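You operate a simulated robot arm through the tools that you are given. There is no shell and no other tool. Be economical: measure what you need, move in short steps, check, and stop when the job is done.

You are at the controls of a simulated robot arm. One attempt, no reset.

## Task
Pour the job card's paint into the green rim cup, to 100 ml.
Fine: put the tin back with its lid on; a teaspoon spilt at most. Set down upright: what you pick out.

Only the result counts: the job must be done as asked and must still hold three seconds after the hand-in. Knocking over, shifting, dropping, spilling or breaking anything else fails it. Lids that push on must go on centred and level and be pressed home; caps that screw on are set level and turned clockwise until they are tight.

## Robot
A 7-joint arm with a two-finger parallel gripper, hanging from a carriage that runs on a rail from [0.355, 0.076] to [-1.874, -0.403] (x, y) and turns from -343 to 345 degrees about z. Base frame: it is fixed where the carriage stands at the start and does not move with it; the origin is on the floor, on the carriage's upright axis, x ahead of it, y to its left, z up. Lengths are in m, angles in degrees, forces in N, time in s.
With the tool pointing down near the work surface it reaches from about 0.1 to 0.64 m from the robot's upright axis, wherever it stands. Its first joint turns from -166.0 to 166.0 degrees. Places, roughly: blue band cup (8x8x12 cm) [0.6, 0, 1.1]. Payload 3.91 kg.
Tool frame: the origin (TCP) lies between the finger pads and is the grasp point; the fingertips stand 0.03 m ahead of it; z points along the fingers, y is the line along which they close. Largest opening 0.11 m; finger width 0.02, thickness 0.01; the body of the gripper, 0.048 by 0.112 m, starts 0.055 m behind the TCP.
Orientation is that of the tool frame in the base frame, as [roll, pitch, yaw] about the fixed x, y, z axes, in that order (R = Rz(yaw) Ry(pitch) Rx(roll)). With the fingers straight down and closing along the base's y, the tool's x points along the base's -x, its y along +y and its z along -z.

## Interface
- The arm moves only by the tool step_arm. Its argument "steps" is a list of rows, each a list of 3 entries, a list of its own where there are three numbers: the closure, from 0 (fully open) to 1 (shut), then the shift along the tool's x, y, z in units of 250 mm (1.0 is 250 mm), then the turn, a rotation vector about the tool's x, y, z in units of 180 degrees (1.0 is 180 degrees). In form: [[fingers, [tx, ty, tz], [wx, wy, wz]], ...]. A call has 1 to 8 rows; each row is the pose to reach, as a shift and turn from the pose commanded when the call began, along the tool's axes at that moment. A call with a number of a shift or a turn outside -1 to 1 is refused whole. Rows are played at 5 a second. More than 0.05 m and 8.6 degrees between two rows, or a gripper value outside its range, and nothing of the call is played. Where a pose cannot be reached the arm comes as near as it can. A force on the tool above 40 N (or 10 N above the force at the start of the call, whichever is more), or a blocked arm, ends the call early, and 0.2 s more pass. Each finger travels about 0.108 m/s and halts on what it meets, pressing with about 41 N; the grip force reading is that of the motor and also rises with nothing between the fingers. The clock runs only during rows and for 0.2 s after the last one: add rows that repeat a pose to give the fingers time. It gives the time, the measured TCP pose, the force on the tool (base axes), the opening and the grip force at its end, in the units of the frame above (readings bear some noise), with the torque about the TCP (base axes, N m) and any sound that the robot's microphone picked up.
- Cameras (640 x 400 px; columns grow to the right, rows downward): "scene" is now at [0.2502, -0.0059, 1.6636]; the picture's right is [-0.28, -0.96, 0.00], its down [-0.90, 0.26, -0.36] and it looks along [0.35, -0.10, -0.93] (base axes); focal length 221 px, centre (320, 200). "wrist" rides on the gripper at [0.072, 0.017, -0.103] in the tool frame; the picture's right is [-0.23, 0.97, 0.00], its down [-0.76, -0.18, -0.62] and it looks along [-0.61, -0.14, 0.78] (tool axes); focal length 222 px, centre (320, 200).
- snapshot(camera): a new picture of that camera. The clock stands still meanwhile.
- slide_trunk(by): slides the trunk up (or, below 0, down) by that many m; the arm and the scene camera ride with it, the base frame stays. It gives what a move gives, with no picture.
- base_move(legs): drives the robot by 1 to 6 legs, each [ahead, left, turn to the left] in m, m and degrees, along the robot's own axes; the way and the turn of a leg run together, so that a leg with both is an arc; at most 1.5 m and 180 degrees a leg. The arm and the cameras ride along, it lands a little off, and it stops where it bumps. It keeps to its track: a leg is cut to what the track allows. It gives what a move gives.
- turn_head(pan, tilt): turns the head with the scene camera to pan (to the left, within 155 degrees either way) and tilt (down, from -29 to 69), counted from straight ahead of the robot. It gives what a move gives.
- probe_pixels(camera, pixels): for up to 12 pixels [column, row] of the newest picture of that camera ("zoom" is the newest enlarged one), the place [x, y, z] in the base frame of the surface seen there, good to about 0.003 m, but the place of the scene camera against the robot may be out by one fixed shift of up to 0.025 m in any direction. The clock stands still meanwhile.
- inspect(camera, box): a new picture of the part [left, top, right, bottom] of that camera's present view, enlarged. The clock stands still meanwhile.
- close_job(): hands the job in; it is judged then, once.

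Go step by step. Measure first, check grasps and placings, and put right what went wrong. The budget is 80 turns and 48 pictures, counting those below and the enlarged ones. Unless the task says otherwise, let go and move clear before handing in.

The tools are called by a JSON object that holds its "op" and its "data". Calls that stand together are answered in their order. step_arm: Moves the arm, as the interface text tells. Its arguments: {"type":"object","properties":{"steps":{"type":"array"}},"required":["steps"]} The other tools are called the same way: slide_trunk (by) slides the trunk up or down; base_move (legs) drives the base; turn_head (pan, tilt) turns the head that bears the scene camera; snapshot (camera) takes a picture; probe_pixels (camera, pixels) gives the place of the surface under pixels of a picture; inspect (camera, box) takes an enlarged picture of a part of a camera's view; close_job () hands the job in.

At the start:

```text
clock: 0.0
ee_pos: [0.4156, -0.1636, 1.3952]
tool_rot: [-180.0, 0.0, 180.0]
force: [-0.2, 0.0, 0.6]
torque: [0.03, -0.02, -0.04]
width: 0.1101
gripper_force: 0.0
trunk travel left (down, up): [-0.35, 0.23]
robot x, y, heading: [0.0007, 0.0015, 0.0]
head pan, tilt: [-16.0, 68.8]
```

scene: 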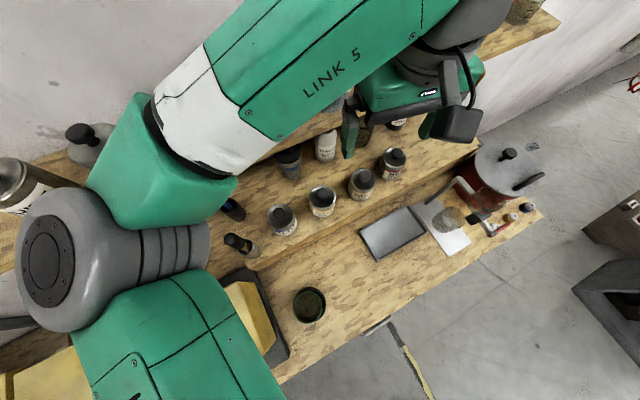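
wrist: 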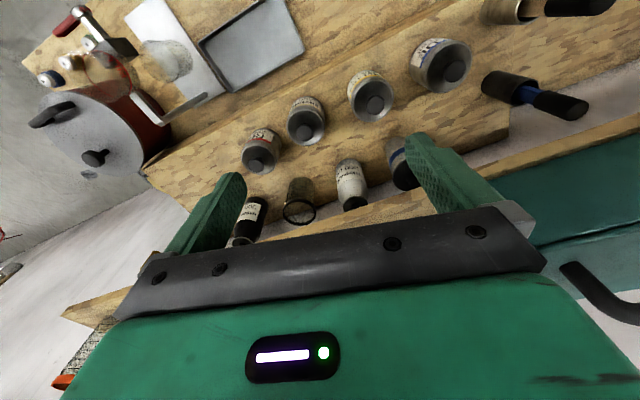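

The pictures show a bench with several tins (wrist pixels near 440,60; 370,95; 305,120; 260,150) and a green-rim cup candidate (scene 309,304), but the job card isn't readable yet. I'll enlarge parts of both views.

{"op": "inspect", "data": {"camera": "wrist", "box": [220, 0, 520, 240]}}

{"op": "inspect", "data": {"camera": "scene", "box": [200, 100, 560, 340]}}

{"op": "probe_pixels", "data": {"camera": "scene", "pixels": [[309, 292], [309, 305], [282, 220], [323, 203], [361, 184], [395, 163], [390, 230], [445, 225], [330, 260], [326, 145]]}}

```text
1.67 times, centred on (370, 120) of wrist
```

zoom: 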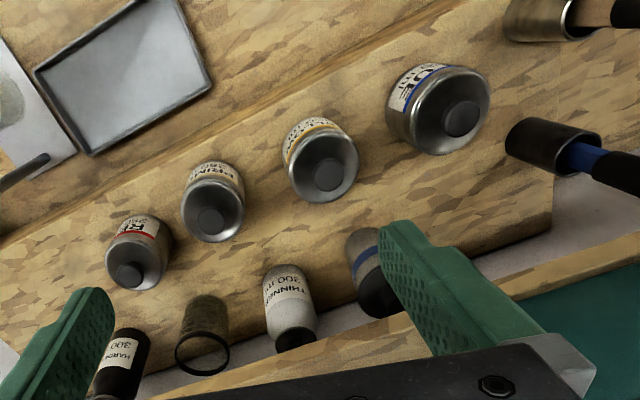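

```text
1.67 times, centred on (380, 220) of scene
```

zoom: 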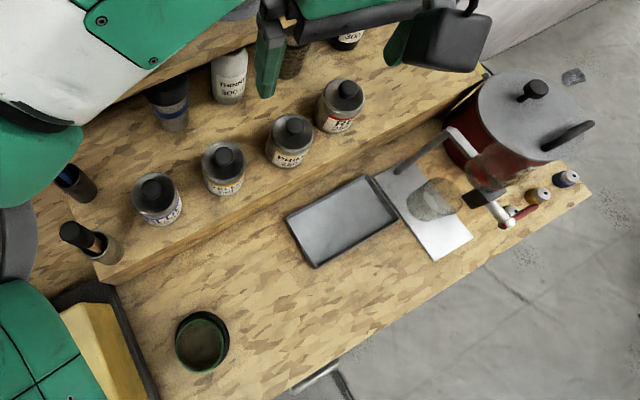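

```text
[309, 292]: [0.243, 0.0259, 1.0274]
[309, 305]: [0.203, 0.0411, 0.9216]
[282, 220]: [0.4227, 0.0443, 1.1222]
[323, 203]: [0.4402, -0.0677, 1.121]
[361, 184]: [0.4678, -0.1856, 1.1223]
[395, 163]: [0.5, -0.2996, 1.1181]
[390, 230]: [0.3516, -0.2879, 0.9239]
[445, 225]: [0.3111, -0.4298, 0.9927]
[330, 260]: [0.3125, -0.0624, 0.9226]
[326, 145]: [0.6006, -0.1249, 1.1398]
```

Four tins on the step (tops z≈1.12), the green rim cup at about (0.22, 0.035). The job card isn't seen; I'll turn the head to search.

{"op": "turn_head", "data": {"pan": -50, "tilt": 35}}

{"op": "snapshot", "data": {"camera": "scene"}}

{"op": "turn_head", "data": {"pan": 60, "tilt": 45}}

{"op": "snapshot", "data": {"camera": "scene"}}

```text
clock: 1.0
ee_pos: [0.4136, -0.1626, 1.3957]
tool_rot: [-180.0, 0.0, 179.9]
force: [-0.3, 0.0, -0.3]
torque: [0.01, -0.02, 0.0]
width: 0.1099
gripper_force: 0.2
trunk travel left (down, up): [-0.35, 0.23]
robot x, y, heading: [-0.0016, -0.0017, -0.3]
head pan, tilt: [-50.0, 35.0]
```

```text
43 pictures are left
```

scene: 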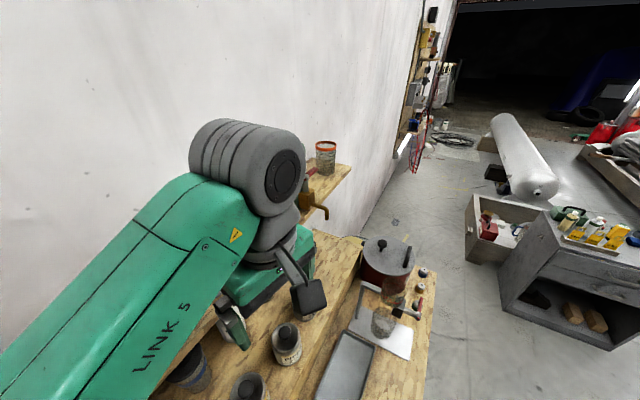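

```text
clock: 2.9
ee_pos: [0.4141, -0.1626, 1.3949]
tool_rot: [-179.9, 0.1, -180.0]
force: [-0.4, -0.3, -0.1]
torque: [-0.01, -0.02, 0.03]
width: 0.11
gripper_force: 0.1
trunk travel left (down, up): [-0.35, 0.23]
robot x, y, heading: [0.0003, 0.0038, -0.0]
head pan, tilt: [60.0, 45.0]
```

```text
42 pictures are left
```

scene: 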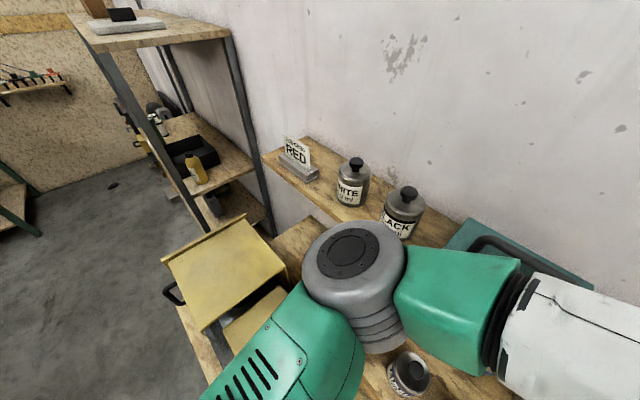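

The card at (297,158) reads RED; I'll enlarge it, and enlarge the tins too.

{"op": "inspect", "data": {"camera": "scene", "box": [260, 120, 350, 190]}}

{"op": "inspect", "data": {"camera": "wrist", "box": [225, 110, 325, 190]}}

{"op": "probe_pixels", "data": {"camera": "zoom", "pixels": [[225, 285], [165, 190], [280, 330], [300, 180], [500, 60]]}}

```text
5.71 times, centred on (305, 155) of scene
```

zoom: 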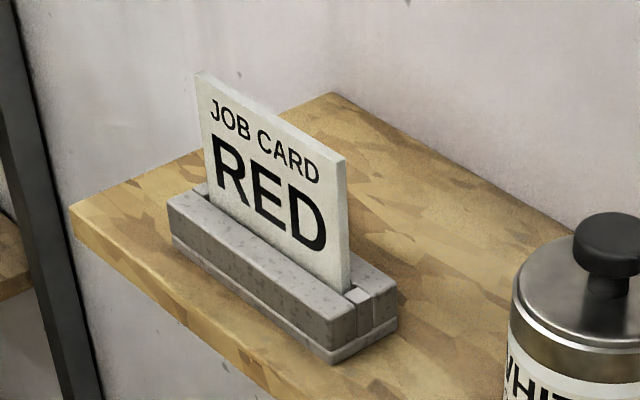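

```text
5.00 times, centred on (275, 150) of wrist
```

zoom: 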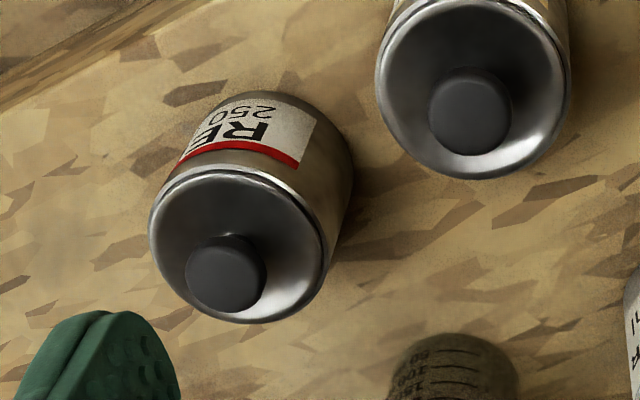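

```text
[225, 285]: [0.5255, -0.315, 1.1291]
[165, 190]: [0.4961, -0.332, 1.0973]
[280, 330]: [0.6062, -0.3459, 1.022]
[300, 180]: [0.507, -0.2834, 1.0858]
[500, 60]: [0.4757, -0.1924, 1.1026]
```

The card says RED; the red tin ("RED 250") is the one near (0.52, -0.31). Now I'll look closely at the green rim cup for markings and contents.

{"op": "turn_head", "data": {"pan": -16, "tilt": 68.8}}

{"op": "inspect", "data": {"camera": "scene", "box": [277, 276, 341, 332]}}

{"op": "probe_pixels", "data": {"camera": "zoom", "pixels": [[320, 120], [320, 200], [250, 200], [400, 200], [320, 280], [320, 60], [320, 350], [150, 200], [470, 200], [520, 380], [320, 310]]}}

```text
clock: 4.4
ee_pos: [0.4149, -0.1622, 1.3947]
tool_rot: [-180.0, 0.0, 180.0]
force: [-1.2, 0.0, 0.6]
torque: [0.0, -0.01, -0.02]
width: 0.1097
gripper_force: 0.1
trunk travel left (down, up): [-0.35, 0.23]
robot x, y, heading: [0.0002, -0.0009, -0.0]
head pan, tilt: [-16.0, 68.8]
```

```text
7.14 times, centred on (309, 304) of scene
```

zoom: 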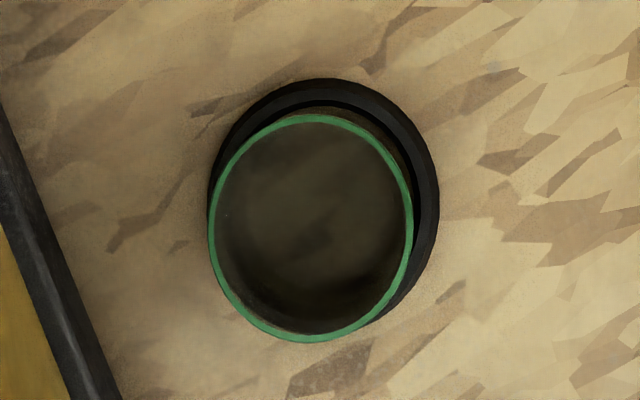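

```text
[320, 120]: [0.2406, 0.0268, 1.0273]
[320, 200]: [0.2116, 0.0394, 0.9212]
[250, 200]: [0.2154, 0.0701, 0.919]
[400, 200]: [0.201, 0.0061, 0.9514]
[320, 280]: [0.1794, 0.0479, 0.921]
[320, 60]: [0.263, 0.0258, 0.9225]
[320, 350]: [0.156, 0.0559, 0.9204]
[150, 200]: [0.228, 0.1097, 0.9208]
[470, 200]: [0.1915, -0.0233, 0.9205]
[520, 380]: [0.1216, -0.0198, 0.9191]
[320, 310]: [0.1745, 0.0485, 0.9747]
```

The cup is clear with a green rim (zoom 320,120, z 1.027) standing at about (0.21, 0.04). Next I'll check where the upper shelf is before moving over the red tin.

{"op": "snapshot", "data": {"camera": "wrist"}}

{"op": "probe_pixels", "data": {"camera": "wrist", "pixels": [[400, 203], [565, 165], [610, 140], [90, 305], [480, 130], [260, 153], [305, 130], [350, 175], [300, 195], [250, 215], [160, 165], [200, 130]]}}

{"op": "probe_pixels", "data": {"camera": "scene", "pixels": [[518, 35], [505, 50], [320, 110], [250, 250], [450, 180], [300, 240], [350, 212], [520, 25], [505, 150], [320, 330], [280, 300], [476, 145]]}}

```text
38 pictures are left
```

wrist: 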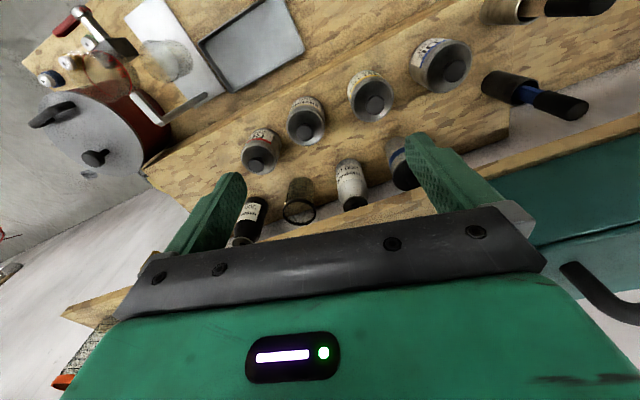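

```text
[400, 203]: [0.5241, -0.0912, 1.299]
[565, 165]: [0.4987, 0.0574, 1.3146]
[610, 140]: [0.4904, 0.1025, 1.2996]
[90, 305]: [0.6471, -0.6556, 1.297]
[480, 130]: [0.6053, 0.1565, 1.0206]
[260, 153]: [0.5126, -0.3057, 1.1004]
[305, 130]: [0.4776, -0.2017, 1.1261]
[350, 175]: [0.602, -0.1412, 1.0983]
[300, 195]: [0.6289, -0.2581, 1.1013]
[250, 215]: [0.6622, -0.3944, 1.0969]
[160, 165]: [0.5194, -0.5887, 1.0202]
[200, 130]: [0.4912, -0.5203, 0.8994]
```

```text
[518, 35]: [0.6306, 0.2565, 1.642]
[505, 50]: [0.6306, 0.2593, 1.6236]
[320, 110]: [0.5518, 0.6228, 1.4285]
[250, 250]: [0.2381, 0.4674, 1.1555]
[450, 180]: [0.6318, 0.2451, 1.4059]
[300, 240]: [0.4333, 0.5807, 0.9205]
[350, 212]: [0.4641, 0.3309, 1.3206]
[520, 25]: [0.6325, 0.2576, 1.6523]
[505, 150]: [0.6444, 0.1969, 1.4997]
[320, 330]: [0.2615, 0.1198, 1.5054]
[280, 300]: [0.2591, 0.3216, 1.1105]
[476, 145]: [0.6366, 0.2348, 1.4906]
```

The shelf edge runs at z≈1.30 about 6 cm behind the red tin (lid centre ≈ (0.512,-0.306,1.10)), so I'll work with the tool tilted. First back off, yaw 11.7° to the bench.

{"op": "step_arm", "data": {"steps": [[0, [0.12, -0.06, 0], [0, 0, -0.016]], [0, [0.24, -0.12, 0], [0, 0, -0.032]], [0, [0.36, -0.18, 0], [0, 0, -0.048]], [0, [0.46, -0.24, 0], [0, 0, -0.065]], [0, [0.46, -0.24, 0], [0, 0, -0.065]]]}}

{"op": "step_arm", "data": {"steps": [[0, [0, 0, 0], [0, -0.045, 0]], [0, [0, 0, 0], [0, -0.09, 0]], [0, [0, 0, 0], [0, -0.135, 0]], [0, [0, 0, 0], [0, -0.18, 0]], [0, [0, 0, 0], [0, -0.22, 0]], [0, [0, 0, 0], [0, -0.25, 0]], [0, [0, 0, 0], [0, -0.25, 0]]]}}

{"op": "base_move", "data": {"legs": [[0.195, 0.042, 0]]}}

{"op": "snapshot", "data": {"camera": "wrist"}}

```text
clock: 5.6
ee_pos: [0.3015, -0.2188, 1.3943]
tool_rot: [-180.0, 0.1, -168.4]
force: [1.1, 0.0, 1.1]
torque: [-0.03, -0.02, 0.02]
width: 0.1101
gripper_force: 0.1
trunk travel left (down, up): [-0.35, 0.23]
robot x, y, heading: [0.0057, -0.0015, -0.2]
head pan, tilt: [-16.0, 68.8]
```

```text
clock: 7.2
ee_pos: [0.3001, -0.2222, 1.3957]
tool_rot: [180.0, 45.1, -168.3]
force: [-0.1, -0.6, 0.2]
torque: [0.0, -0.04, -0.01]
width: 0.1099
gripper_force: 0.0
trunk travel left (down, up): [-0.35, 0.23]
robot x, y, heading: [0.0008, 0.0005, 0.2]
head pan, tilt: [-16.0, 68.8]
```

```text
clock: 8.7
ee_pos: [0.489, -0.1833, 1.3953]
tool_rot: [-180.0, 45.0, -168.9]
force: [-0.7, 0.1, 0.7]
torque: [0.0, 0.0, 0.03]
width: 0.1101
gripper_force: 0.1
trunk travel left (down, up): [-0.35, 0.23]
robot x, y, heading: [0.1913, 0.0387, -0.6]
head pan, tilt: [-16.0, 68.8]
```

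```text
37 pictures are left
```

wrist: 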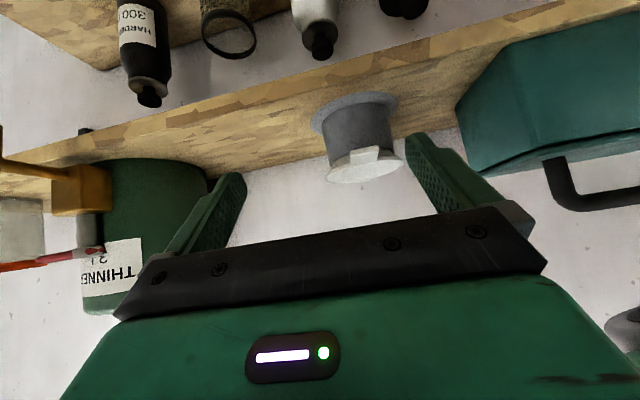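

The view confirms the shelf items; the hand is above the shelf edge. I'll back down in front of the tins to view the red tin closely.

{"op": "step_arm", "data": {"steps": [[0, [0.15, -0.1, 0.016], [0, 0, 0]], [0, [0.3, -0.2, 0.03], [0, 0, 0]], [0, [0.45, -0.3, 0.045], [0, 0, 0]], [0, [0.6, -0.4, 0.06], [0, 0, 0]], [0, [0.741, -0.505, 0.079], [0, 0, 0]], [0, [0.741, -0.505, 0.079], [0, 0, 0]]]}}

{"op": "snapshot", "data": {"camera": "wrist"}}

{"op": "snapshot", "data": {"camera": "scene"}}

```text
clock: 10.1
ee_pos: [0.3987, -0.3309, 1.2488]
tool_rot: [-179.9, 45.0, -168.8]
force: [-0.5, 0.3, -0.7]
torque: [0.01, -0.01, 0.01]
width: 0.1099
gripper_force: 0.0
trunk travel left (down, up): [-0.35, 0.23]
robot x, y, heading: [0.1911, 0.0417, -0.7]
head pan, tilt: [-16.0, 68.8]
```

```text
36 pictures are left
```

wrist: 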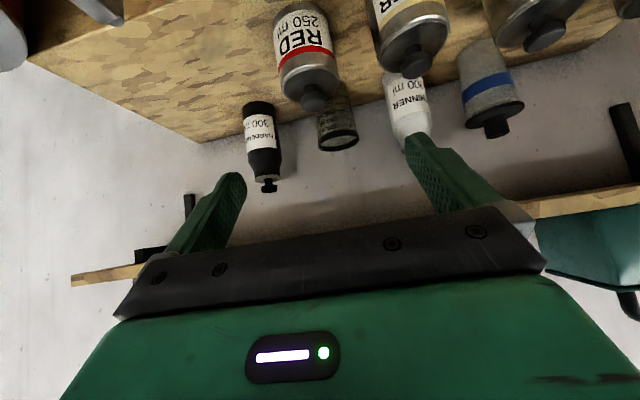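

```text
35 pictures are left
```

scene: 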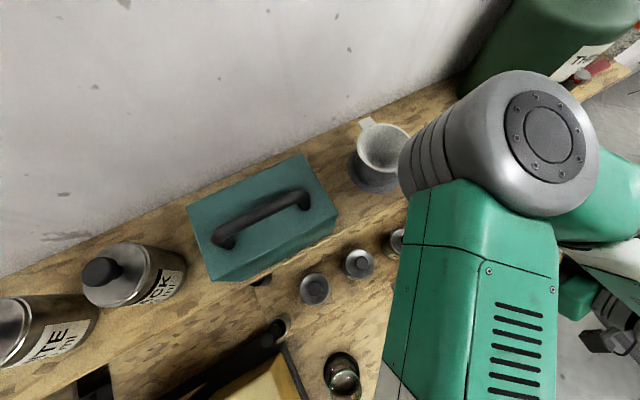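

The red tin is at wrist (308,65), knob at (313,97). Measuring its lid, knob, body and the step edge.

{"op": "inspect", "data": {"camera": "wrist", "box": [250, 0, 410, 120]}}

{"op": "probe_pixels", "data": {"camera": "wrist", "pixels": [[308, 92], [313, 104], [304, 100], [323, 98], [314, 78], [282, 86], [338, 75], [277, 40], [332, 28], [303, 48], [230, 5], [200, 100]]}}

```text
3.33 times, centred on (330, 60) of wrist
```

zoom: 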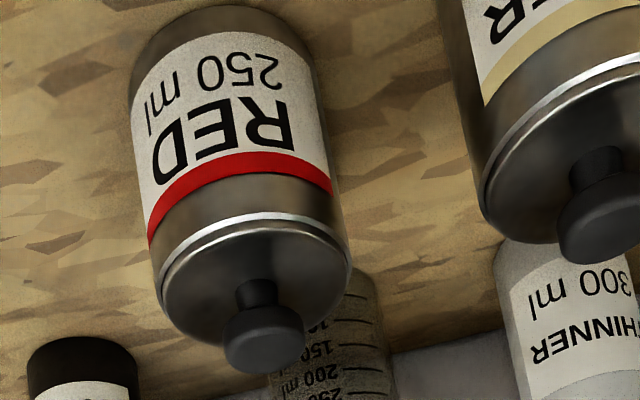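

```text
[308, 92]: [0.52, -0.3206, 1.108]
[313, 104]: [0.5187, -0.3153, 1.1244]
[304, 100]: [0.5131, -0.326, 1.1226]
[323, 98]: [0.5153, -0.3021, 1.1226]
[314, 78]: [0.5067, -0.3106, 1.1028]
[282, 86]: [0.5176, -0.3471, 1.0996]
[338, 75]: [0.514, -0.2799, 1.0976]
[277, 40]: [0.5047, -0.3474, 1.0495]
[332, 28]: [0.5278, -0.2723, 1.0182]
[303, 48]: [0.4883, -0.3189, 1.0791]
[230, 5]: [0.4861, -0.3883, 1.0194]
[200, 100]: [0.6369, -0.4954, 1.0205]
```

The red tin axis is ≈(0.519,-0.313), knob head ≈Ø24 mm at z 1.112–1.128, and the step's top 1.020. I'll approach the knob along the tool axis with half-open fingers.

{"op": "step_arm", "data": {"steps": [[0.3, [0.005, -0.006, 0.16], [0, 0, 0]], [0.5, [0.01, -0.013, 0.32], [0, 0, 0]], [0.5, [0.02, -0.026, 0.48], [0, 0, 0]], [0.5, [0.02, -0.026, 0.58], [0, 0, 0]], [0.5, [0.02, -0.026, 0.648], [0, 0, 0]], [0.5, [0.02, -0.026, 0.648], [0, 0, 0]]]}}

{"op": "snapshot", "data": {"camera": "wrist"}}

{"op": "probe_pixels", "data": {"camera": "wrist", "pixels": [[320, 120], [320, 135], [320, 150], [300, 130], [340, 130]]}}

```text
clock: 11.7
ee_pos: [0.5082, -0.3657, 1.1799]
tool_rot: [-174.3, 48.9, -167.9]
force: [-0.5, 0.2, -0.2]
torque: [0.02, 0.01, -0.01]
width: 0.0549
gripper_force: 0.0
trunk travel left (down, up): [-0.35, 0.23]
robot x, y, heading: [0.1924, 0.0419, -1.6]
head pan, tilt: [-16.0, 68.8]
stopped in row 6: the arm was blocked; the commanded pose is now the measured one
```

```text
33 pictures are left
```

wrist: 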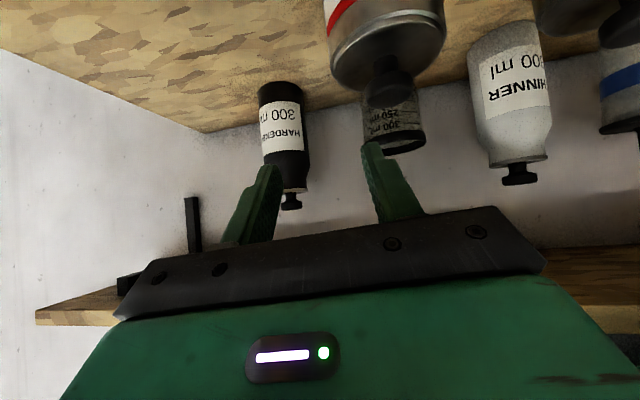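

```text
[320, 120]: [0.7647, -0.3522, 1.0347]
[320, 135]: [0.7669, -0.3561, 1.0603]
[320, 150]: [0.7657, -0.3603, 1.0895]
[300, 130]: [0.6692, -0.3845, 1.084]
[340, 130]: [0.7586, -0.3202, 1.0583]
```

The arm was blocked short of the target, probably by a link near the shelf. I'll look with the head to find the contact.

{"op": "turn_head", "data": {"pan": -45, "tilt": 60}}

{"op": "snapshot", "data": {"camera": "scene"}}

```text
clock: 12.7
ee_pos: [0.508, -0.3652, 1.1795]
tool_rot: [-174.4, 48.9, -168.0]
force: [-0.1, 0.2, 1.2]
torque: [-0.02, 0.0, 0.01]
width: 0.0552
gripper_force: 0.0
trunk travel left (down, up): [-0.35, 0.23]
robot x, y, heading: [0.1874, 0.0432, -1.6]
head pan, tilt: [-45.0, 60.0]
```

```text
32 pictures are left
```

scene: 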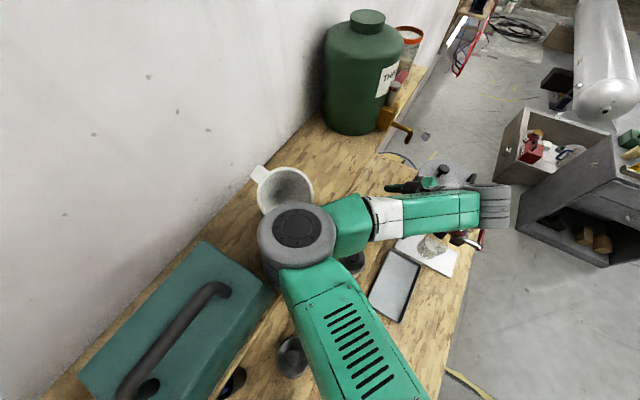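

The elbow (scene 297,240) swings over the shelf between the teal box and funnel, so the carriage is too far forward. I'll back the arm off and then drive back.

{"op": "step_arm", "data": {"steps": [[0.5, [0, 0, -0.12], [0, 0, 0]], [0.5, [0, 0, -0.28], [0, 0, 0]], [0.5, [0, 0, -0.44], [0, 0, 0]], [0.5, [0, 0, -0.56], [0, 0, 0]], [0.5, [0, 0, -0.56], [0, 0, 0]]]}}

{"op": "base_move", "data": {"legs": [[-0.195, -0.042, 1.3]]}}

{"op": "snapshot", "data": {"camera": "scene"}}

```text
clock: 13.9
ee_pos: [0.4047, -0.3448, 1.2512]
tool_rot: [-177.5, 47.9, -169.1]
force: [-0.2, -0.1, 0.3]
torque: [0.0, 0.03, 0.0]
width: 0.055
gripper_force: 0.0
trunk travel left (down, up): [-0.35, 0.23]
robot x, y, heading: [0.1874, 0.0434, -1.3]
head pan, tilt: [-45.0, 60.0]
```

```text
clock: 15.4
ee_pos: [0.2237, -0.3812, 1.2505]
tool_rot: [-177.5, 48.0, -168.0]
force: [0.2, 0.9, -0.3]
torque: [0.01, 0.0, -0.01]
width: 0.0552
gripper_force: 0.0
trunk travel left (down, up): [-0.35, 0.23]
robot x, y, heading: [0.0012, -0.0005, 0.1]
head pan, tilt: [-45.0, 60.0]
```

```text
31 pictures are left
```

scene: 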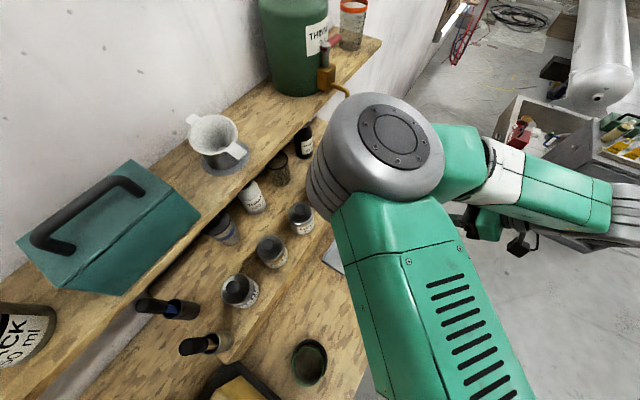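

The elbow now sits well clear of the shelf. I'll correct the small rotation error and move to the pre-approach spot in front of the red tin.

{"op": "step_arm", "data": {"steps": [[0.5, [-0.1, 0.012, 0.12], [-0.004, 0.005, 0]], [0.5, [-0.2, 0.025, 0.24], [-0.008, 0.01, 0]], [0.5, [-0.29, 0.037, 0.36], [-0.0139, 0.0167, 0]], [0.5, [-0.38, 0.048, 0.47], [-0.0139, 0.0167, 0]], [0.5, [-0.46, 0.058, 0.571], [-0.0139, 0.0167, 0]], [0.5, [-0.46, 0.058, 0.571], [-0.0139, 0.0167, 0]]]}}

{"op": "snapshot", "data": {"camera": "scene"}}

```text
clock: 16.9
ee_pos: [0.4038, -0.3359, 1.2386]
tool_rot: [179.8, 44.9, -168.0]
force: [-0.3, 0.0, -0.5]
torque: [0.0, -0.02, 0.02]
width: 0.0548
gripper_force: 0.1
trunk travel left (down, up): [-0.35, 0.23]
robot x, y, heading: [-0.0021, 0.0002, -0.1]
head pan, tilt: [-45.0, 60.0]
```

```text
30 pictures are left
```

scene: 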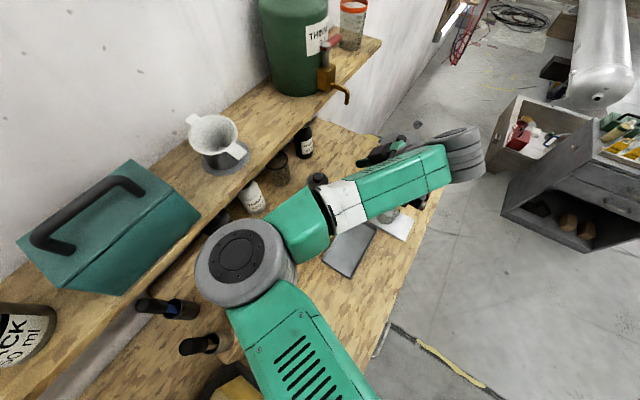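

The forearm passes over the tins near the shelf edge, so I'll drive the carriage back 8 cm more to stretch the arm and keep the elbow clear before approaching.

{"op": "base_move", "data": {"legs": [[-0.078, -0.017, 0]]}}

{"op": "step_arm", "data": {"steps": [[0.5, [-0.06, 0, 0.14], [0, 0, 0]], [0.5, [-0.12, 0, 0.28], [0, 0, 0]], [0.5, [-0.16, 0, 0.4], [0, 0, 0]], [0.5, [-0.2, 0, 0.5], [0, 0, 0]], [0.5, [-0.2, 0, 0.5], [0, 0, 0]]]}}

{"op": "snapshot", "data": {"camera": "wrist"}}

```text
clock: 17.9
ee_pos: [0.3265, -0.3538, 1.239]
tool_rot: [179.9, 44.9, -168.3]
force: [0.3, 0.3, -0.1]
torque: [0.0, 0.01, 0.04]
width: 0.0548
gripper_force: 0.0
trunk travel left (down, up): [-0.35, 0.23]
robot x, y, heading: [-0.0751, -0.02, -0.2]
head pan, tilt: [-45.0, 60.0]
```

```text
clock: 19.1
ee_pos: [0.4451, -0.3289, 1.1807]
tool_rot: [179.9, 44.9, -168.3]
force: [0.7, -0.1, -0.3]
torque: [0.01, 0.01, 0.0]
width: 0.0549
gripper_force: 0.0
trunk travel left (down, up): [-0.35, 0.23]
robot x, y, heading: [-0.0754, -0.0133, -0.3]
head pan, tilt: [-45.0, 60.0]
```

```text
29 pictures are left
```

wrist: 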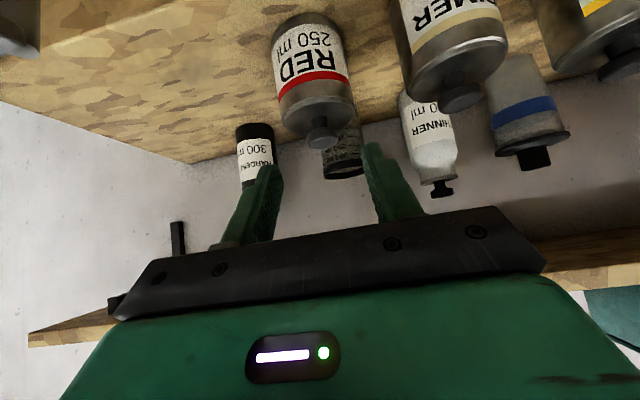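

Clear progress; the knob is at wrist (323,135), in line with the fingers. I'll re-measure it here.

{"op": "probe_pixels", "data": {"camera": "wrist", "pixels": [[323, 144], [310, 133], [338, 132], [323, 128], [284, 125], [353, 112], [275, 60], [344, 45], [310, 40], [318, 105], [322, 118], [455, 100]]}}

```text
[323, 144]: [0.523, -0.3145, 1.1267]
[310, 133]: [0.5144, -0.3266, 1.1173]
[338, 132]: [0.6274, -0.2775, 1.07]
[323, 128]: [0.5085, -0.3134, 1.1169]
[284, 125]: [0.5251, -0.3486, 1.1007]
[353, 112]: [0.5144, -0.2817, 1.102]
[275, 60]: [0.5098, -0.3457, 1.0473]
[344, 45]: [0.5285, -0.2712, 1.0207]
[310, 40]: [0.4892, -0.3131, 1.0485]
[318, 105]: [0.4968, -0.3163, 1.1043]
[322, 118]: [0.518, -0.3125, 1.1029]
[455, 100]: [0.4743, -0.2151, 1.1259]
```

Knob centre ≈(0.520,-0.3135,1.12). I'll go in and close on it.

{"op": "step_arm", "data": {"steps": [[0.5, [-0.02, 0, 0.16], [0, 0, 0]], [0.5, [-0.035, 0, 0.27], [0, 0, 0]], [0.5, [-0.045, 0, 0.328], [0, 0, 0]], [0.5, [-0.045, 0, 0.328], [0, 0, 0]], [0.6, [-0.045, 0, 0.328], [0, 0, 0]], [0.7, [-0.045, 0, 0.328], [0, 0, 0]], [0.85, [-0.045, 0, 0.328], [0, 0, 0]], [0.85, [-0.045, 0, 0.328], [0, 0, 0]]]}}

{"op": "snapshot", "data": {"camera": "wrist"}}

```text
clock: 20.9
ee_pos: [0.5102, -0.3171, 1.134]
tool_rot: [179.9, 44.8, -168.2]
force: [1.0, -0.2, -0.8]
torque: [0.03, -0.01, -0.01]
width: 0.028
gripper_force: 41.7
trunk travel left (down, up): [-0.35, 0.23]
robot x, y, heading: [-0.0721, -0.0154, -0.2]
head pan, tilt: [-45.0, 60.0]
```

```text
28 pictures are left
```

wrist: 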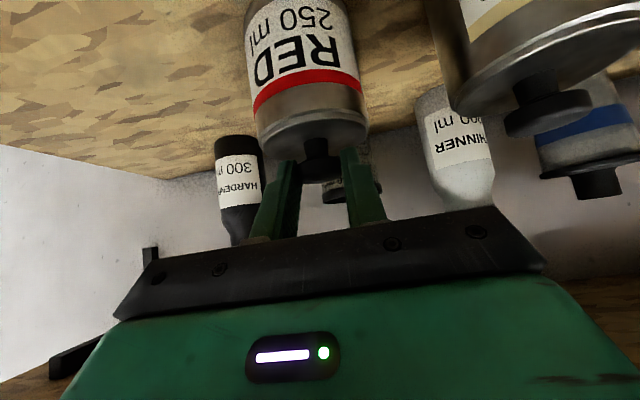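

Knob gripped (width 0.028, 41.7 N). Now a slow small lift to feel the lid.

{"op": "step_arm", "data": {"steps": [[0.85, [-0.006, 0, -0.006], [0, 0, 0]], [0.85, [-0.012, 0, -0.012], [0, 0, 0]], [0.85, [-0.018, 0, -0.018], [0, 0, 0]], [0.85, [-0.024, 0, -0.024], [0, 0, 0]], [0.85, [-0.03, 0, -0.03], [0, 0, 0]]]}}

{"op": "inspect", "data": {"camera": "wrist", "box": [220, 40, 400, 240]}}

```text
clock: 22.1
ee_pos: [0.5111, -0.3153, 1.1461]
tool_rot: [179.9, 44.9, -168.2]
force: [-0.8, -0.5, -0.4]
torque: [-0.05, -0.06, 0.0]
width: 0.028
gripper_force: 40.6
trunk travel left (down, up): [-0.35, 0.23]
robot x, y, heading: [-0.0764, -0.0158, -0.4]
head pan, tilt: [-45.0, 60.0]
heard: snap
```

```text
2.00 times, centred on (310, 140) of wrist
```

zoom: 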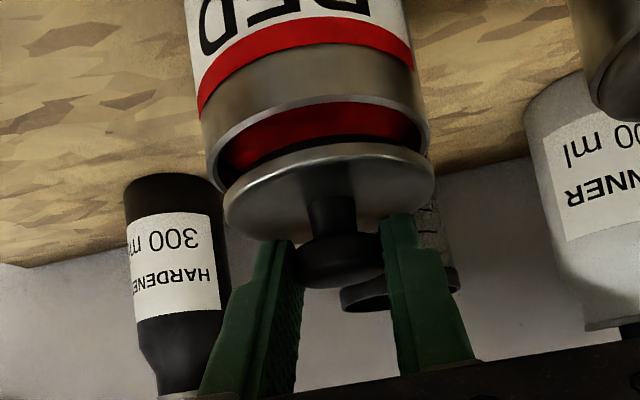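

The lid snapped off and red paint is visible inside (zoom 320,140). I'll carry the lid up and 13.5 cm to the right over free step surface.

{"op": "step_arm", "data": {"steps": [[0.85, [-0.06, 0, -0.06], [0, 0, 0]], [0.85, [-0.12, 0, -0.12], [0, 0, 0]], [0.85, [-0.12, -0.13, -0.12], [0, 0, 0]], [0.85, [-0.12, -0.27, -0.12], [0, 0, 0]], [0.85, [-0.12, -0.41, -0.12], [0, 0, 0]], [0.85, [-0.12, -0.54, -0.12], [0, 0, 0]], [0.85, [-0.12, -0.54, -0.12], [0, 0, 0]]]}}

{"op": "snapshot", "data": {"camera": "wrist"}}

{"op": "probe_pixels", "data": {"camera": "wrist", "pixels": [[320, 90], [300, 60], [260, 90], [380, 60], [310, 20]]}}

```text
clock: 23.7
ee_pos: [0.5398, -0.4487, 1.187]
tool_rot: [-179.9, 44.9, -168.2]
force: [-0.2, -0.4, 0.0]
torque: [0.0, 0.03, 0.01]
width: 0.0277
gripper_force: 40.7
trunk travel left (down, up): [-0.35, 0.23]
robot x, y, heading: [-0.077, -0.0172, -0.0]
head pan, tilt: [-45.0, 60.0]
```

```text
26 pictures are left
```

wrist: 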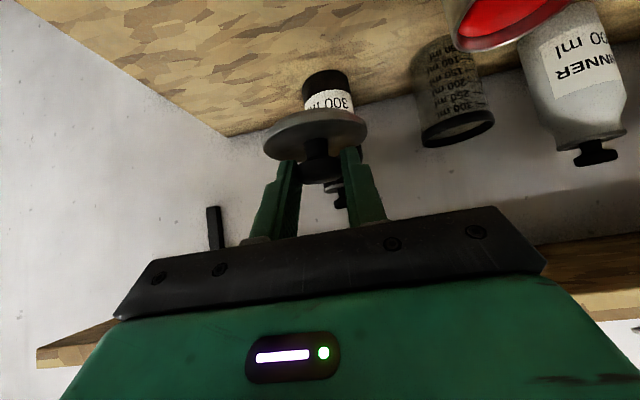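

```text
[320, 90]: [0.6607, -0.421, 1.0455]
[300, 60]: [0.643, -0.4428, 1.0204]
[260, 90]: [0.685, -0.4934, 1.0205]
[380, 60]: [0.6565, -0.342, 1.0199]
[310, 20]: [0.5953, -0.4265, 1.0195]
```

The lid hangs level over free step (hardener bottle 12 cm behind). Lowering toward z≈1.07.

{"op": "step_arm", "data": {"steps": [[0.85, [0.09, 0, 0.09], [0, 0, 0]], [0.85, [0.18, 0, 0.18], [0, 0, 0]], [0.85, [0.26, 0, 0.26], [0, 0, 0]], [0.85, [0.32, 0, 0.32], [0, 0, 0]], [0.85, [0.32, 0, 0.32], [0, 0, 0]]]}}

{"op": "step_arm", "data": {"steps": [[0.85, [0.008, 0, 0.008], [0, 0, 0]], [0.85, [0.016, 0, 0.016], [0, 0, 0]], [0.85, [0.022, 0, 0.022], [0, 0, 0]], [0.85, [0.022, 0, 0.022], [0, 0, 0]]]}}

{"op": "inspect", "data": {"camera": "wrist", "box": [220, 60, 420, 240]}}

```text
clock: 24.6
ee_pos: [0.5429, -0.4515, 1.1013]
tool_rot: [-179.2, 45.5, -167.6]
force: [-0.3, -4.3, 10.6]
torque: [0.02, 1.39, 0.36]
width: 0.028
gripper_force: 41.7
trunk travel left (down, up): [-0.35, 0.23]
robot x, y, heading: [-0.0759, -0.0176, -0.3]
head pan, tilt: [-45.0, 60.0]
stopped in row 4: the force on the tool passed its limit at 65 N (the readings are from after the stop); the commanded pose is now the measured one
```

```text
clock: 25.2
ee_pos: [0.5428, -0.4539, 1.1019]
tool_rot: [-178.7, 45.8, -167.6]
force: [0.4, -3.2, 10.5]
torque: [-0.02, 1.51, 0.28]
width: 0.0281
gripper_force: 41.5
trunk travel left (down, up): [-0.35, 0.23]
robot x, y, heading: [-0.0751, -0.0171, -0.3]
head pan, tilt: [-45.0, 60.0]
stopped in row 2: the force on the tool passed its limit at 43 N (the readings are from after the stop); the commanded pose is now the measured one
```

```text
2.22 times, centred on (320, 150) of wrist
```

zoom: 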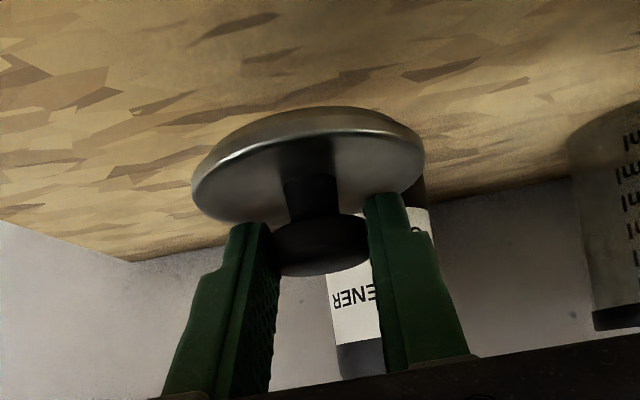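

Something other than the lid touched (65 N at z 1.10, lid still clear of the wood). I'll lift back at once and look.

{"op": "step_arm", "data": {"steps": [[0.85, [-0.03, 0, -0.03], [0, 0, 0]], [0.85, [-0.1, 0, -0.1], [0, 0, 0]], [0.85, [-0.18, 0, -0.18], [0, 0, 0]], [0.85, [-0.24, 0, -0.24], [0, 0, 0]], [0.85, [-0.24, 0, -0.24], [0, 0, 0]]]}}

{"op": "snapshot", "data": {"camera": "scene"}}

```text
clock: 26.4
ee_pos: [0.5425, -0.45, 1.1841]
tool_rot: [-179.1, 45.7, -167.7]
force: [-0.1, 0.2, -1.2]
torque: [0.01, 0.0, 0.0]
width: 0.0279
gripper_force: 40.7
trunk travel left (down, up): [-0.35, 0.23]
robot x, y, heading: [-0.0739, -0.0152, -0.2]
head pan, tilt: [-45.0, 60.0]
```

```text
24 pictures are left
```

scene: 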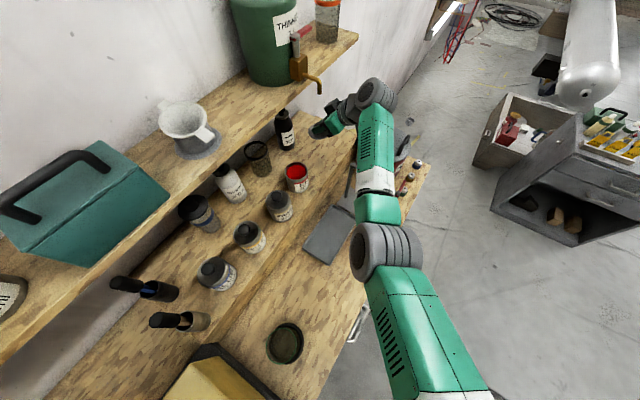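

The wrist came down on the red pot to the right, so that spot is unusable. I'll take the lid instead to the free lower bench at about (0.31,-0.07), passing above everything.

{"op": "step_arm", "data": {"steps": [[0.85, [-0.085, 0, -0.085], [0, 0, 0]], [0.85, [-0.17, 0, -0.17], [-0.005, 0.004, 0]], [0.85, [-0.124, 0.168, -0.216], [-0.005, 0.004, 0]], [0.85, [-0.079, 0.335, -0.261], [-0.005, 0.004, 0]], [0.85, [-0.033, 0.503, -0.307], [-0.005, 0.004, 0]], [0.85, [0.013, 0.67, -0.353], [-0.005, 0.004, 0]], [0.85, [0.058, 0.838, -0.398], [-0.005, 0.004, 0]], [0.85, [0.058, 0.838, -0.398], [-0.005, 0.004, 0]]]}}

{"op": "step_arm", "data": {"steps": [[0.85, [0.046, 0.168, -0.046], [0, 0, 0]], [0.85, [0.091, 0.335, -0.091], [0, 0, 0]], [0.85, [0.137, 0.503, -0.137], [0, 0, 0]], [0.85, [0.183, 0.67, -0.183], [0, 0, 0]], [0.85, [0.228, 0.838, -0.228], [0, 0, 0]], [0.85, [0.228, 0.838, -0.228], [0, 0, 0]]]}}

{"op": "snapshot", "data": {"camera": "scene"}}

{"op": "snapshot", "data": {"camera": "wrist"}}

```text
clock: 28.2
ee_pos: [0.4193, -0.2616, 1.2422]
tool_rot: [-179.9, 44.8, -167.7]
force: [-0.4, 0.0, 0.2]
torque: [0.0, 0.0, 0.03]
width: 0.0281
gripper_force: 41.0
trunk travel left (down, up): [-0.35, 0.23]
robot x, y, heading: [-0.0739, -0.0205, -0.3]
head pan, tilt: [-45.0, 60.0]
```

```text
clock: 29.6
ee_pos: [0.317, -0.0819, 1.2368]
tool_rot: [-180.0, 44.9, -167.8]
force: [-0.3, 0.5, -0.2]
torque: [0.0, 0.04, -0.01]
width: 0.0279
gripper_force: 40.4
out of reach, approached as far as the arm can: row 5, 6
trunk travel left (down, up): [-0.35, 0.23]
robot x, y, heading: [-0.0764, -0.0187, -0.2]
head pan, tilt: [-45.0, 60.0]
```

```text
23 pictures are left
```

scene: 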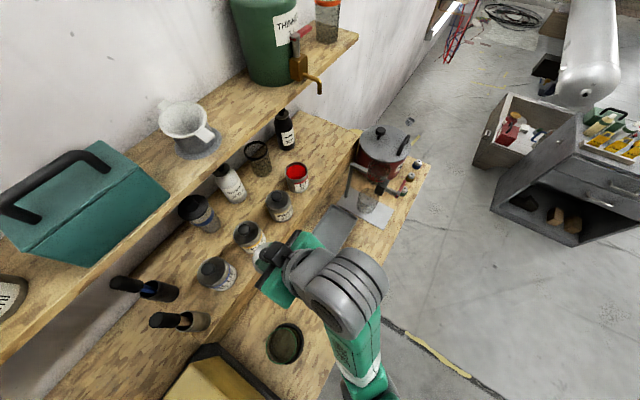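

```text
22 pictures are left
```

wrist: 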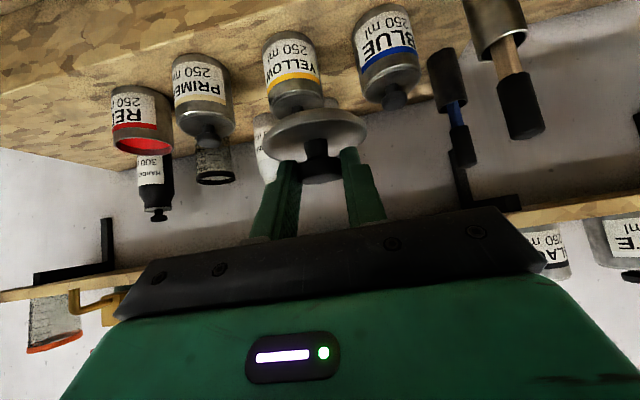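

The lid is over free lower bench (lid ≈(0.327,-0.08)); the arm is folded near its inner limit, so I'll lower it with the trunk.

{"op": "slide_trunk", "data": {"by": -0.15}}

{"op": "slide_trunk", "data": {"by": -0.08}}

{"op": "snapshot", "data": {"camera": "wrist"}}

{"op": "snapshot", "data": {"camera": "scene"}}

```text
clock: 31.3
ee_pos: [0.3166, -0.0822, 1.0874]
tool_rot: [-179.9, 44.8, -167.7]
force: [1.3, -0.2, -0.2]
torque: [-0.03, -0.01, 0.0]
width: 0.0277
gripper_force: 41.3
trunk travel left (down, up): [-0.2, 0.38]
robot x, y, heading: [-0.0768, -0.0146, -0.2]
head pan, tilt: [-45.0, 60.0]
```

```text
clock: 32.5
ee_pos: [0.3003, -0.0854, 1.01]
tool_rot: [-179.5, 44.7, -167.6]
force: [0.4, -0.4, -1.4]
torque: [0.01, -0.03, 0.01]
width: 0.0282
gripper_force: 40.7
trunk travel left (down, up): [-0.12, 0.46]
robot x, y, heading: [-0.0793, -0.0174, -0.1]
head pan, tilt: [-45.0, 60.0]
```

```text
21 pictures are left
```

wrist: 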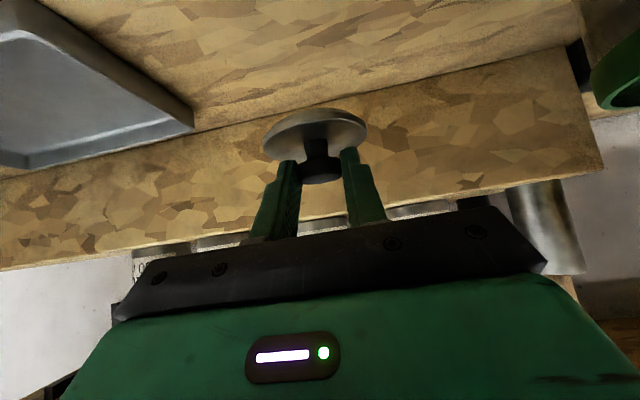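

```text
20 pictures are left
```

scene: 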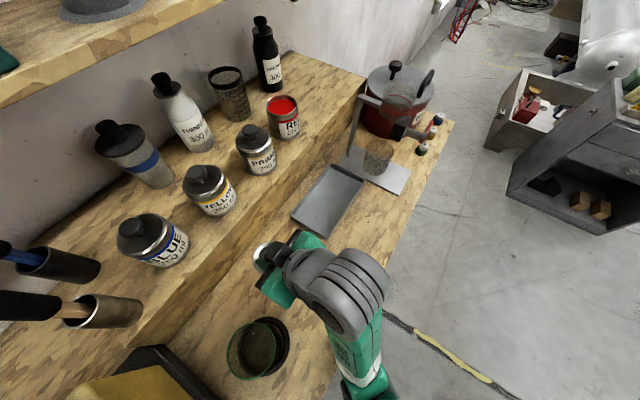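

Both views show clear bench beneath the lid. Continuing down in small trunk steps, watching the force.

{"op": "slide_trunk", "data": {"by": -0.03}}

{"op": "slide_trunk", "data": {"by": -0.008}}

{"op": "inspect", "data": {"camera": "wrist", "box": [220, 60, 420, 240]}}

{"op": "probe_pixels", "data": {"camera": "zoom", "pixels": [[320, 110], [320, 90], [250, 190], [300, 50], [420, 170], [380, 150], [200, 170]]}}

```text
clock: 33.2
ee_pos: [0.2825, -0.0895, 0.9652]
tool_rot: [-179.9, 43.4, -167.9]
force: [-0.9, 0.2, -0.2]
torque: [-0.01, 0.0, -0.03]
width: 0.028
gripper_force: 40.9
trunk travel left (down, up): [-0.09, 0.49]
robot x, y, heading: [-0.0743, -0.0145, -0.1]
head pan, tilt: [-45.0, 60.0]
```

```text
clock: 33.8
ee_pos: [0.2814, -0.091, 0.9604]
tool_rot: [-179.7, 43.5, -167.7]
force: [0.2, 0.0, -0.8]
torque: [0.03, 0.03, -0.04]
width: 0.0283
gripper_force: 41.1
trunk travel left (down, up): [-0.082, 0.498]
robot x, y, heading: [-0.0762, -0.0155, -0.1]
head pan, tilt: [-45.0, 60.0]
```

```text
2.22 times, centred on (320, 150) of wrist
```

zoom: 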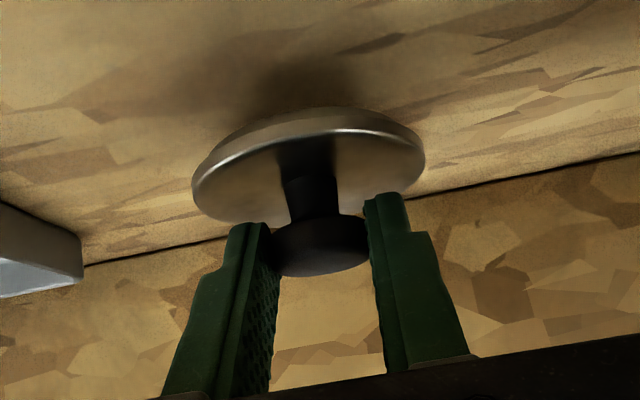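

```text
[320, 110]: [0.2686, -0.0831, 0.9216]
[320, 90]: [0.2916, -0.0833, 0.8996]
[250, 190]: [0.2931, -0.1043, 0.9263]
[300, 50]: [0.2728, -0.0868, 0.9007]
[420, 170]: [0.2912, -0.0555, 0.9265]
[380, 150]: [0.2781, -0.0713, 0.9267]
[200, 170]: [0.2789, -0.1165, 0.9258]
```

In the wrist frame the bench is at z 0.900 (scene camera reads ~0.02 high) and the lid's rim at 0.92; about 15 mm more to go.

{"op": "slide_trunk", "data": {"by": -0.008}}

{"op": "slide_trunk", "data": {"by": -0.004}}

{"op": "inspect", "data": {"camera": "wrist", "box": [220, 60, 420, 240]}}

```text
clock: 34.4
ee_pos: [0.2803, -0.0897, 0.9602]
tool_rot: [-179.1, 44.2, -167.1]
force: [-0.3, 0.0, -0.4]
torque: [0.02, -0.02, 0.01]
width: 0.028
gripper_force: 40.7
trunk travel left (down, up): [-0.074, 0.506]
robot x, y, heading: [-0.0785, -0.0172, -0.2]
head pan, tilt: [-45.0, 60.0]
```

```text
clock: 34.9
ee_pos: [0.2796, -0.0911, 0.9552]
tool_rot: [-179.2, 44.1, -167.2]
force: [0.6, 0.5, -0.1]
torque: [0.02, 0.0, -0.03]
width: 0.0281
gripper_force: 40.8
trunk travel left (down, up): [-0.07, 0.51]
robot x, y, heading: [-0.0749, -0.0141, -0.2]
head pan, tilt: [-45.0, 60.0]
```

```text
2.22 times, centred on (320, 150) of wrist
```

zoom: 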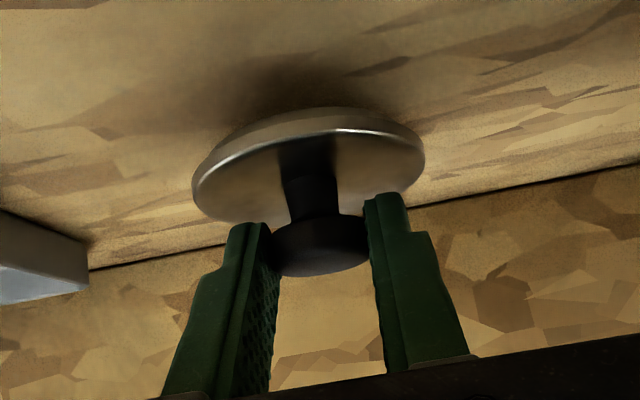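

No contact yet; a few more millimetres down.

{"op": "slide_trunk", "data": {"by": -0.004}}

{"op": "slide_trunk", "data": {"by": -0.003}}

{"op": "slide_trunk", "data": {"by": -0.003}}

```text
clock: 35.4
ee_pos: [0.2783, -0.0919, 0.9518]
tool_rot: [-179.1, 44.1, -167.3]
force: [0.4, -0.2, -0.6]
torque: [0.02, 0.01, 0.01]
width: 0.0281
gripper_force: 40.8
trunk travel left (down, up): [-0.066, 0.514]
robot x, y, heading: [-0.0774, -0.0157, -0.3]
head pan, tilt: [-45.0, 60.0]
```

```text
clock: 36.0
ee_pos: [0.2763, -0.0919, 0.9487]
tool_rot: [-179.0, 44.2, -167.2]
force: [-0.1, -0.2, 0.4]
torque: [0.04, -0.01, -0.02]
width: 0.0279
gripper_force: 41.1
trunk travel left (down, up): [-0.063, 0.517]
robot x, y, heading: [-0.0782, -0.021, -0.3]
head pan, tilt: [-45.0, 60.0]
```

```text
clock: 36.5
ee_pos: [0.2753, -0.0933, 0.9451]
tool_rot: [-178.9, 44.0, -167.1]
force: [0.1, 0.2, 0.2]
torque: [0.0, 0.01, 0.0]
width: 0.0281
gripper_force: 41.1
trunk travel left (down, up): [-0.06, 0.52]
robot x, y, heading: [-0.0777, -0.017, -0.2]
head pan, tilt: [-45.0, 60.0]
```

Lid top should be near 0.911 now; still no contact force, continuing gently.

{"op": "slide_trunk", "data": {"by": -0.003}}

{"op": "slide_trunk", "data": {"by": -0.002}}

{"op": "inspect", "data": {"camera": "wrist", "box": [220, 60, 420, 240]}}

{"op": "probe_pixels", "data": {"camera": "zoom", "pixels": [[320, 60], [150, 110], [440, 150], [380, 150], [250, 190], [320, 120]]}}

```text
clock: 37.0
ee_pos: [0.2747, -0.0934, 0.9436]
tool_rot: [-178.9, 44.1, -167.2]
force: [-1.0, 0.1, -0.7]
torque: [-0.02, 0.0, 0.02]
width: 0.0279
gripper_force: 41.7
trunk travel left (down, up): [-0.057, 0.523]
robot x, y, heading: [-0.075, -0.021, -0.6]
head pan, tilt: [-45.0, 60.0]
```

```text
clock: 37.5
ee_pos: [0.2727, -0.0937, 0.9423]
tool_rot: [-178.8, 44.2, -167.3]
force: [-0.2, 0.3, 0.4]
torque: [0.0, -0.01, -0.01]
width: 0.0281
gripper_force: 40.9
trunk travel left (down, up): [-0.055, 0.525]
robot x, y, heading: [-0.0769, -0.0184, -0.6]
head pan, tilt: [-45.0, 60.0]
```

```text
2.22 times, centred on (320, 150) of wrist
```

zoom: 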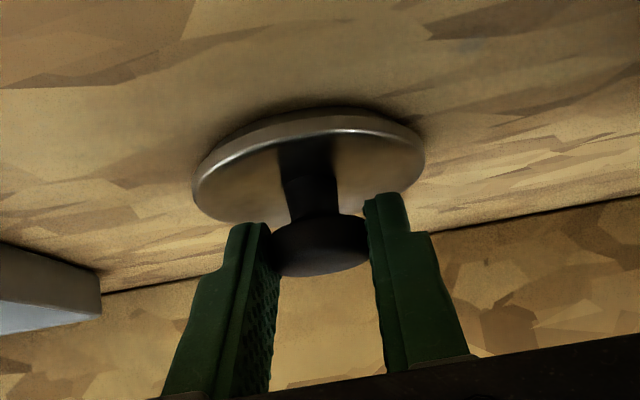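

```text
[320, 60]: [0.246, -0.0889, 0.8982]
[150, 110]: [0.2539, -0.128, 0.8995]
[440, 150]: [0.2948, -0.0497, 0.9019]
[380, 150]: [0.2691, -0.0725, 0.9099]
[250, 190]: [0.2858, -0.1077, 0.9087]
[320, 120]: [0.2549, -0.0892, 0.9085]
```

A few mm remain by the shadow gap (zoom 320,110). Two more small steps.

{"op": "slide_trunk", "data": {"by": -0.003}}

{"op": "slide_trunk", "data": {"by": -0.003}}

{"op": "slide_trunk", "data": {"by": -0.002}}

```text
clock: 38.0
ee_pos: [0.2735, -0.0943, 0.9406]
tool_rot: [-178.7, 44.5, -167.2]
force: [0.1, 1.1, 20.3]
torque: [0.43, -0.45, 0.03]
width: 0.0281
gripper_force: 41.0
trunk travel left (down, up): [-0.052, 0.528]
robot x, y, heading: [-0.0772, -0.0161, -0.3]
head pan, tilt: [-45.0, 60.0]
```

```text
clock: 38.5
ee_pos: [0.2732, -0.0944, 0.9402]
tool_rot: [-178.5, 44.7, -167.0]
force: [3.4, 0.3, 38.0]
torque: [0.34, -0.67, 0.01]
width: 0.028
gripper_force: 41.0
trunk travel left (down, up): [-0.049, 0.531]
robot x, y, heading: [-0.0742, -0.0208, -0.5]
head pan, tilt: [-45.0, 60.0]
```

```text
clock: 39.1
ee_pos: [0.2721, -0.0954, 0.9395]
tool_rot: [-178.2, 44.8, -166.9]
force: [0.8, 0.6, 47.3]
torque: [0.22, -0.59, -0.08]
width: 0.0279
gripper_force: 40.5
trunk travel left (down, up): [-0.047, 0.533]
robot x, y, heading: [-0.0782, -0.0135, -0.0]
head pan, tilt: [-45.0, 60.0]
```

Contact at z 0.9406 (20–47 N). Relieve the press, then open the fingers and back out along the tool axis.

{"op": "slide_trunk", "data": {"by": 0.007}}

{"op": "step_arm", "data": {"steps": [[0.7, [0, 0, 0], [0, 0, 0]], [0.6, [0, 0, 0], [0, 0, 0]], [0.5, [0, 0, 0], [0, 0, 0]], [0.5, [0, 0, -0.1], [0, 0, 0]], [0.5, [0, 0, -0.25], [0, 0, 0]], [0.5, [0, 0, -0.4], [0, 0, 0]], [0.5, [0, 0, -0.4], [0, 0, 0]]]}}

{"op": "snapshot", "data": {"camera": "wrist"}}

```text
clock: 39.5
ee_pos: [0.2727, -0.0966, 0.9389]
tool_rot: [-178.7, 44.8, -167.7]
force: [0.7, -0.4, 0.3]
torque: [-0.05, -0.01, -0.04]
width: 0.0281
gripper_force: 40.9
trunk travel left (down, up): [-0.055, 0.525]
robot x, y, heading: [-0.0816, -0.017, -0.3]
head pan, tilt: [-45.0, 60.0]
stopped: the force on the tool passed its limit at 58 N (the readings are from after the stop); the commanded pose is now the measured one
```

```text
clock: 41.4
ee_pos: [0.2723, -0.0964, 0.9383]
tool_rot: [-178.9, 44.5, -168.3]
force: [-1.1, -0.1, 0.8]
torque: [0.0, -0.01, 0.0]
width: 0.055
gripper_force: 0.0
out of reach, approached as far as the arm can: row 4, 5, 6, 7
trunk travel left (down, up): [-0.055, 0.525]
robot x, y, heading: [-0.0832, -0.0164, -0.5]
head pan, tilt: [-45.0, 60.0]
stopped in row 7: the arm was blocked; the commanded pose is now the measured one
```

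```text
16 pictures are left
```

wrist: 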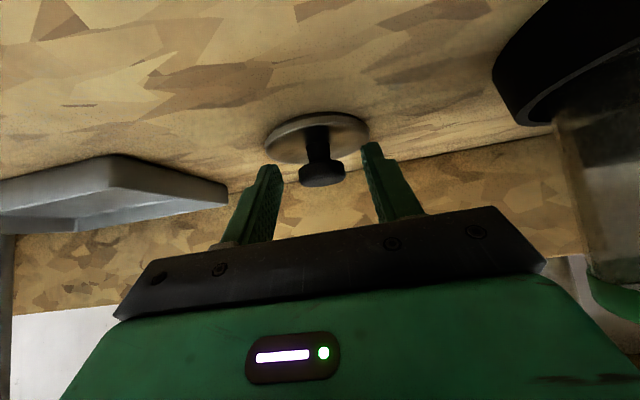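

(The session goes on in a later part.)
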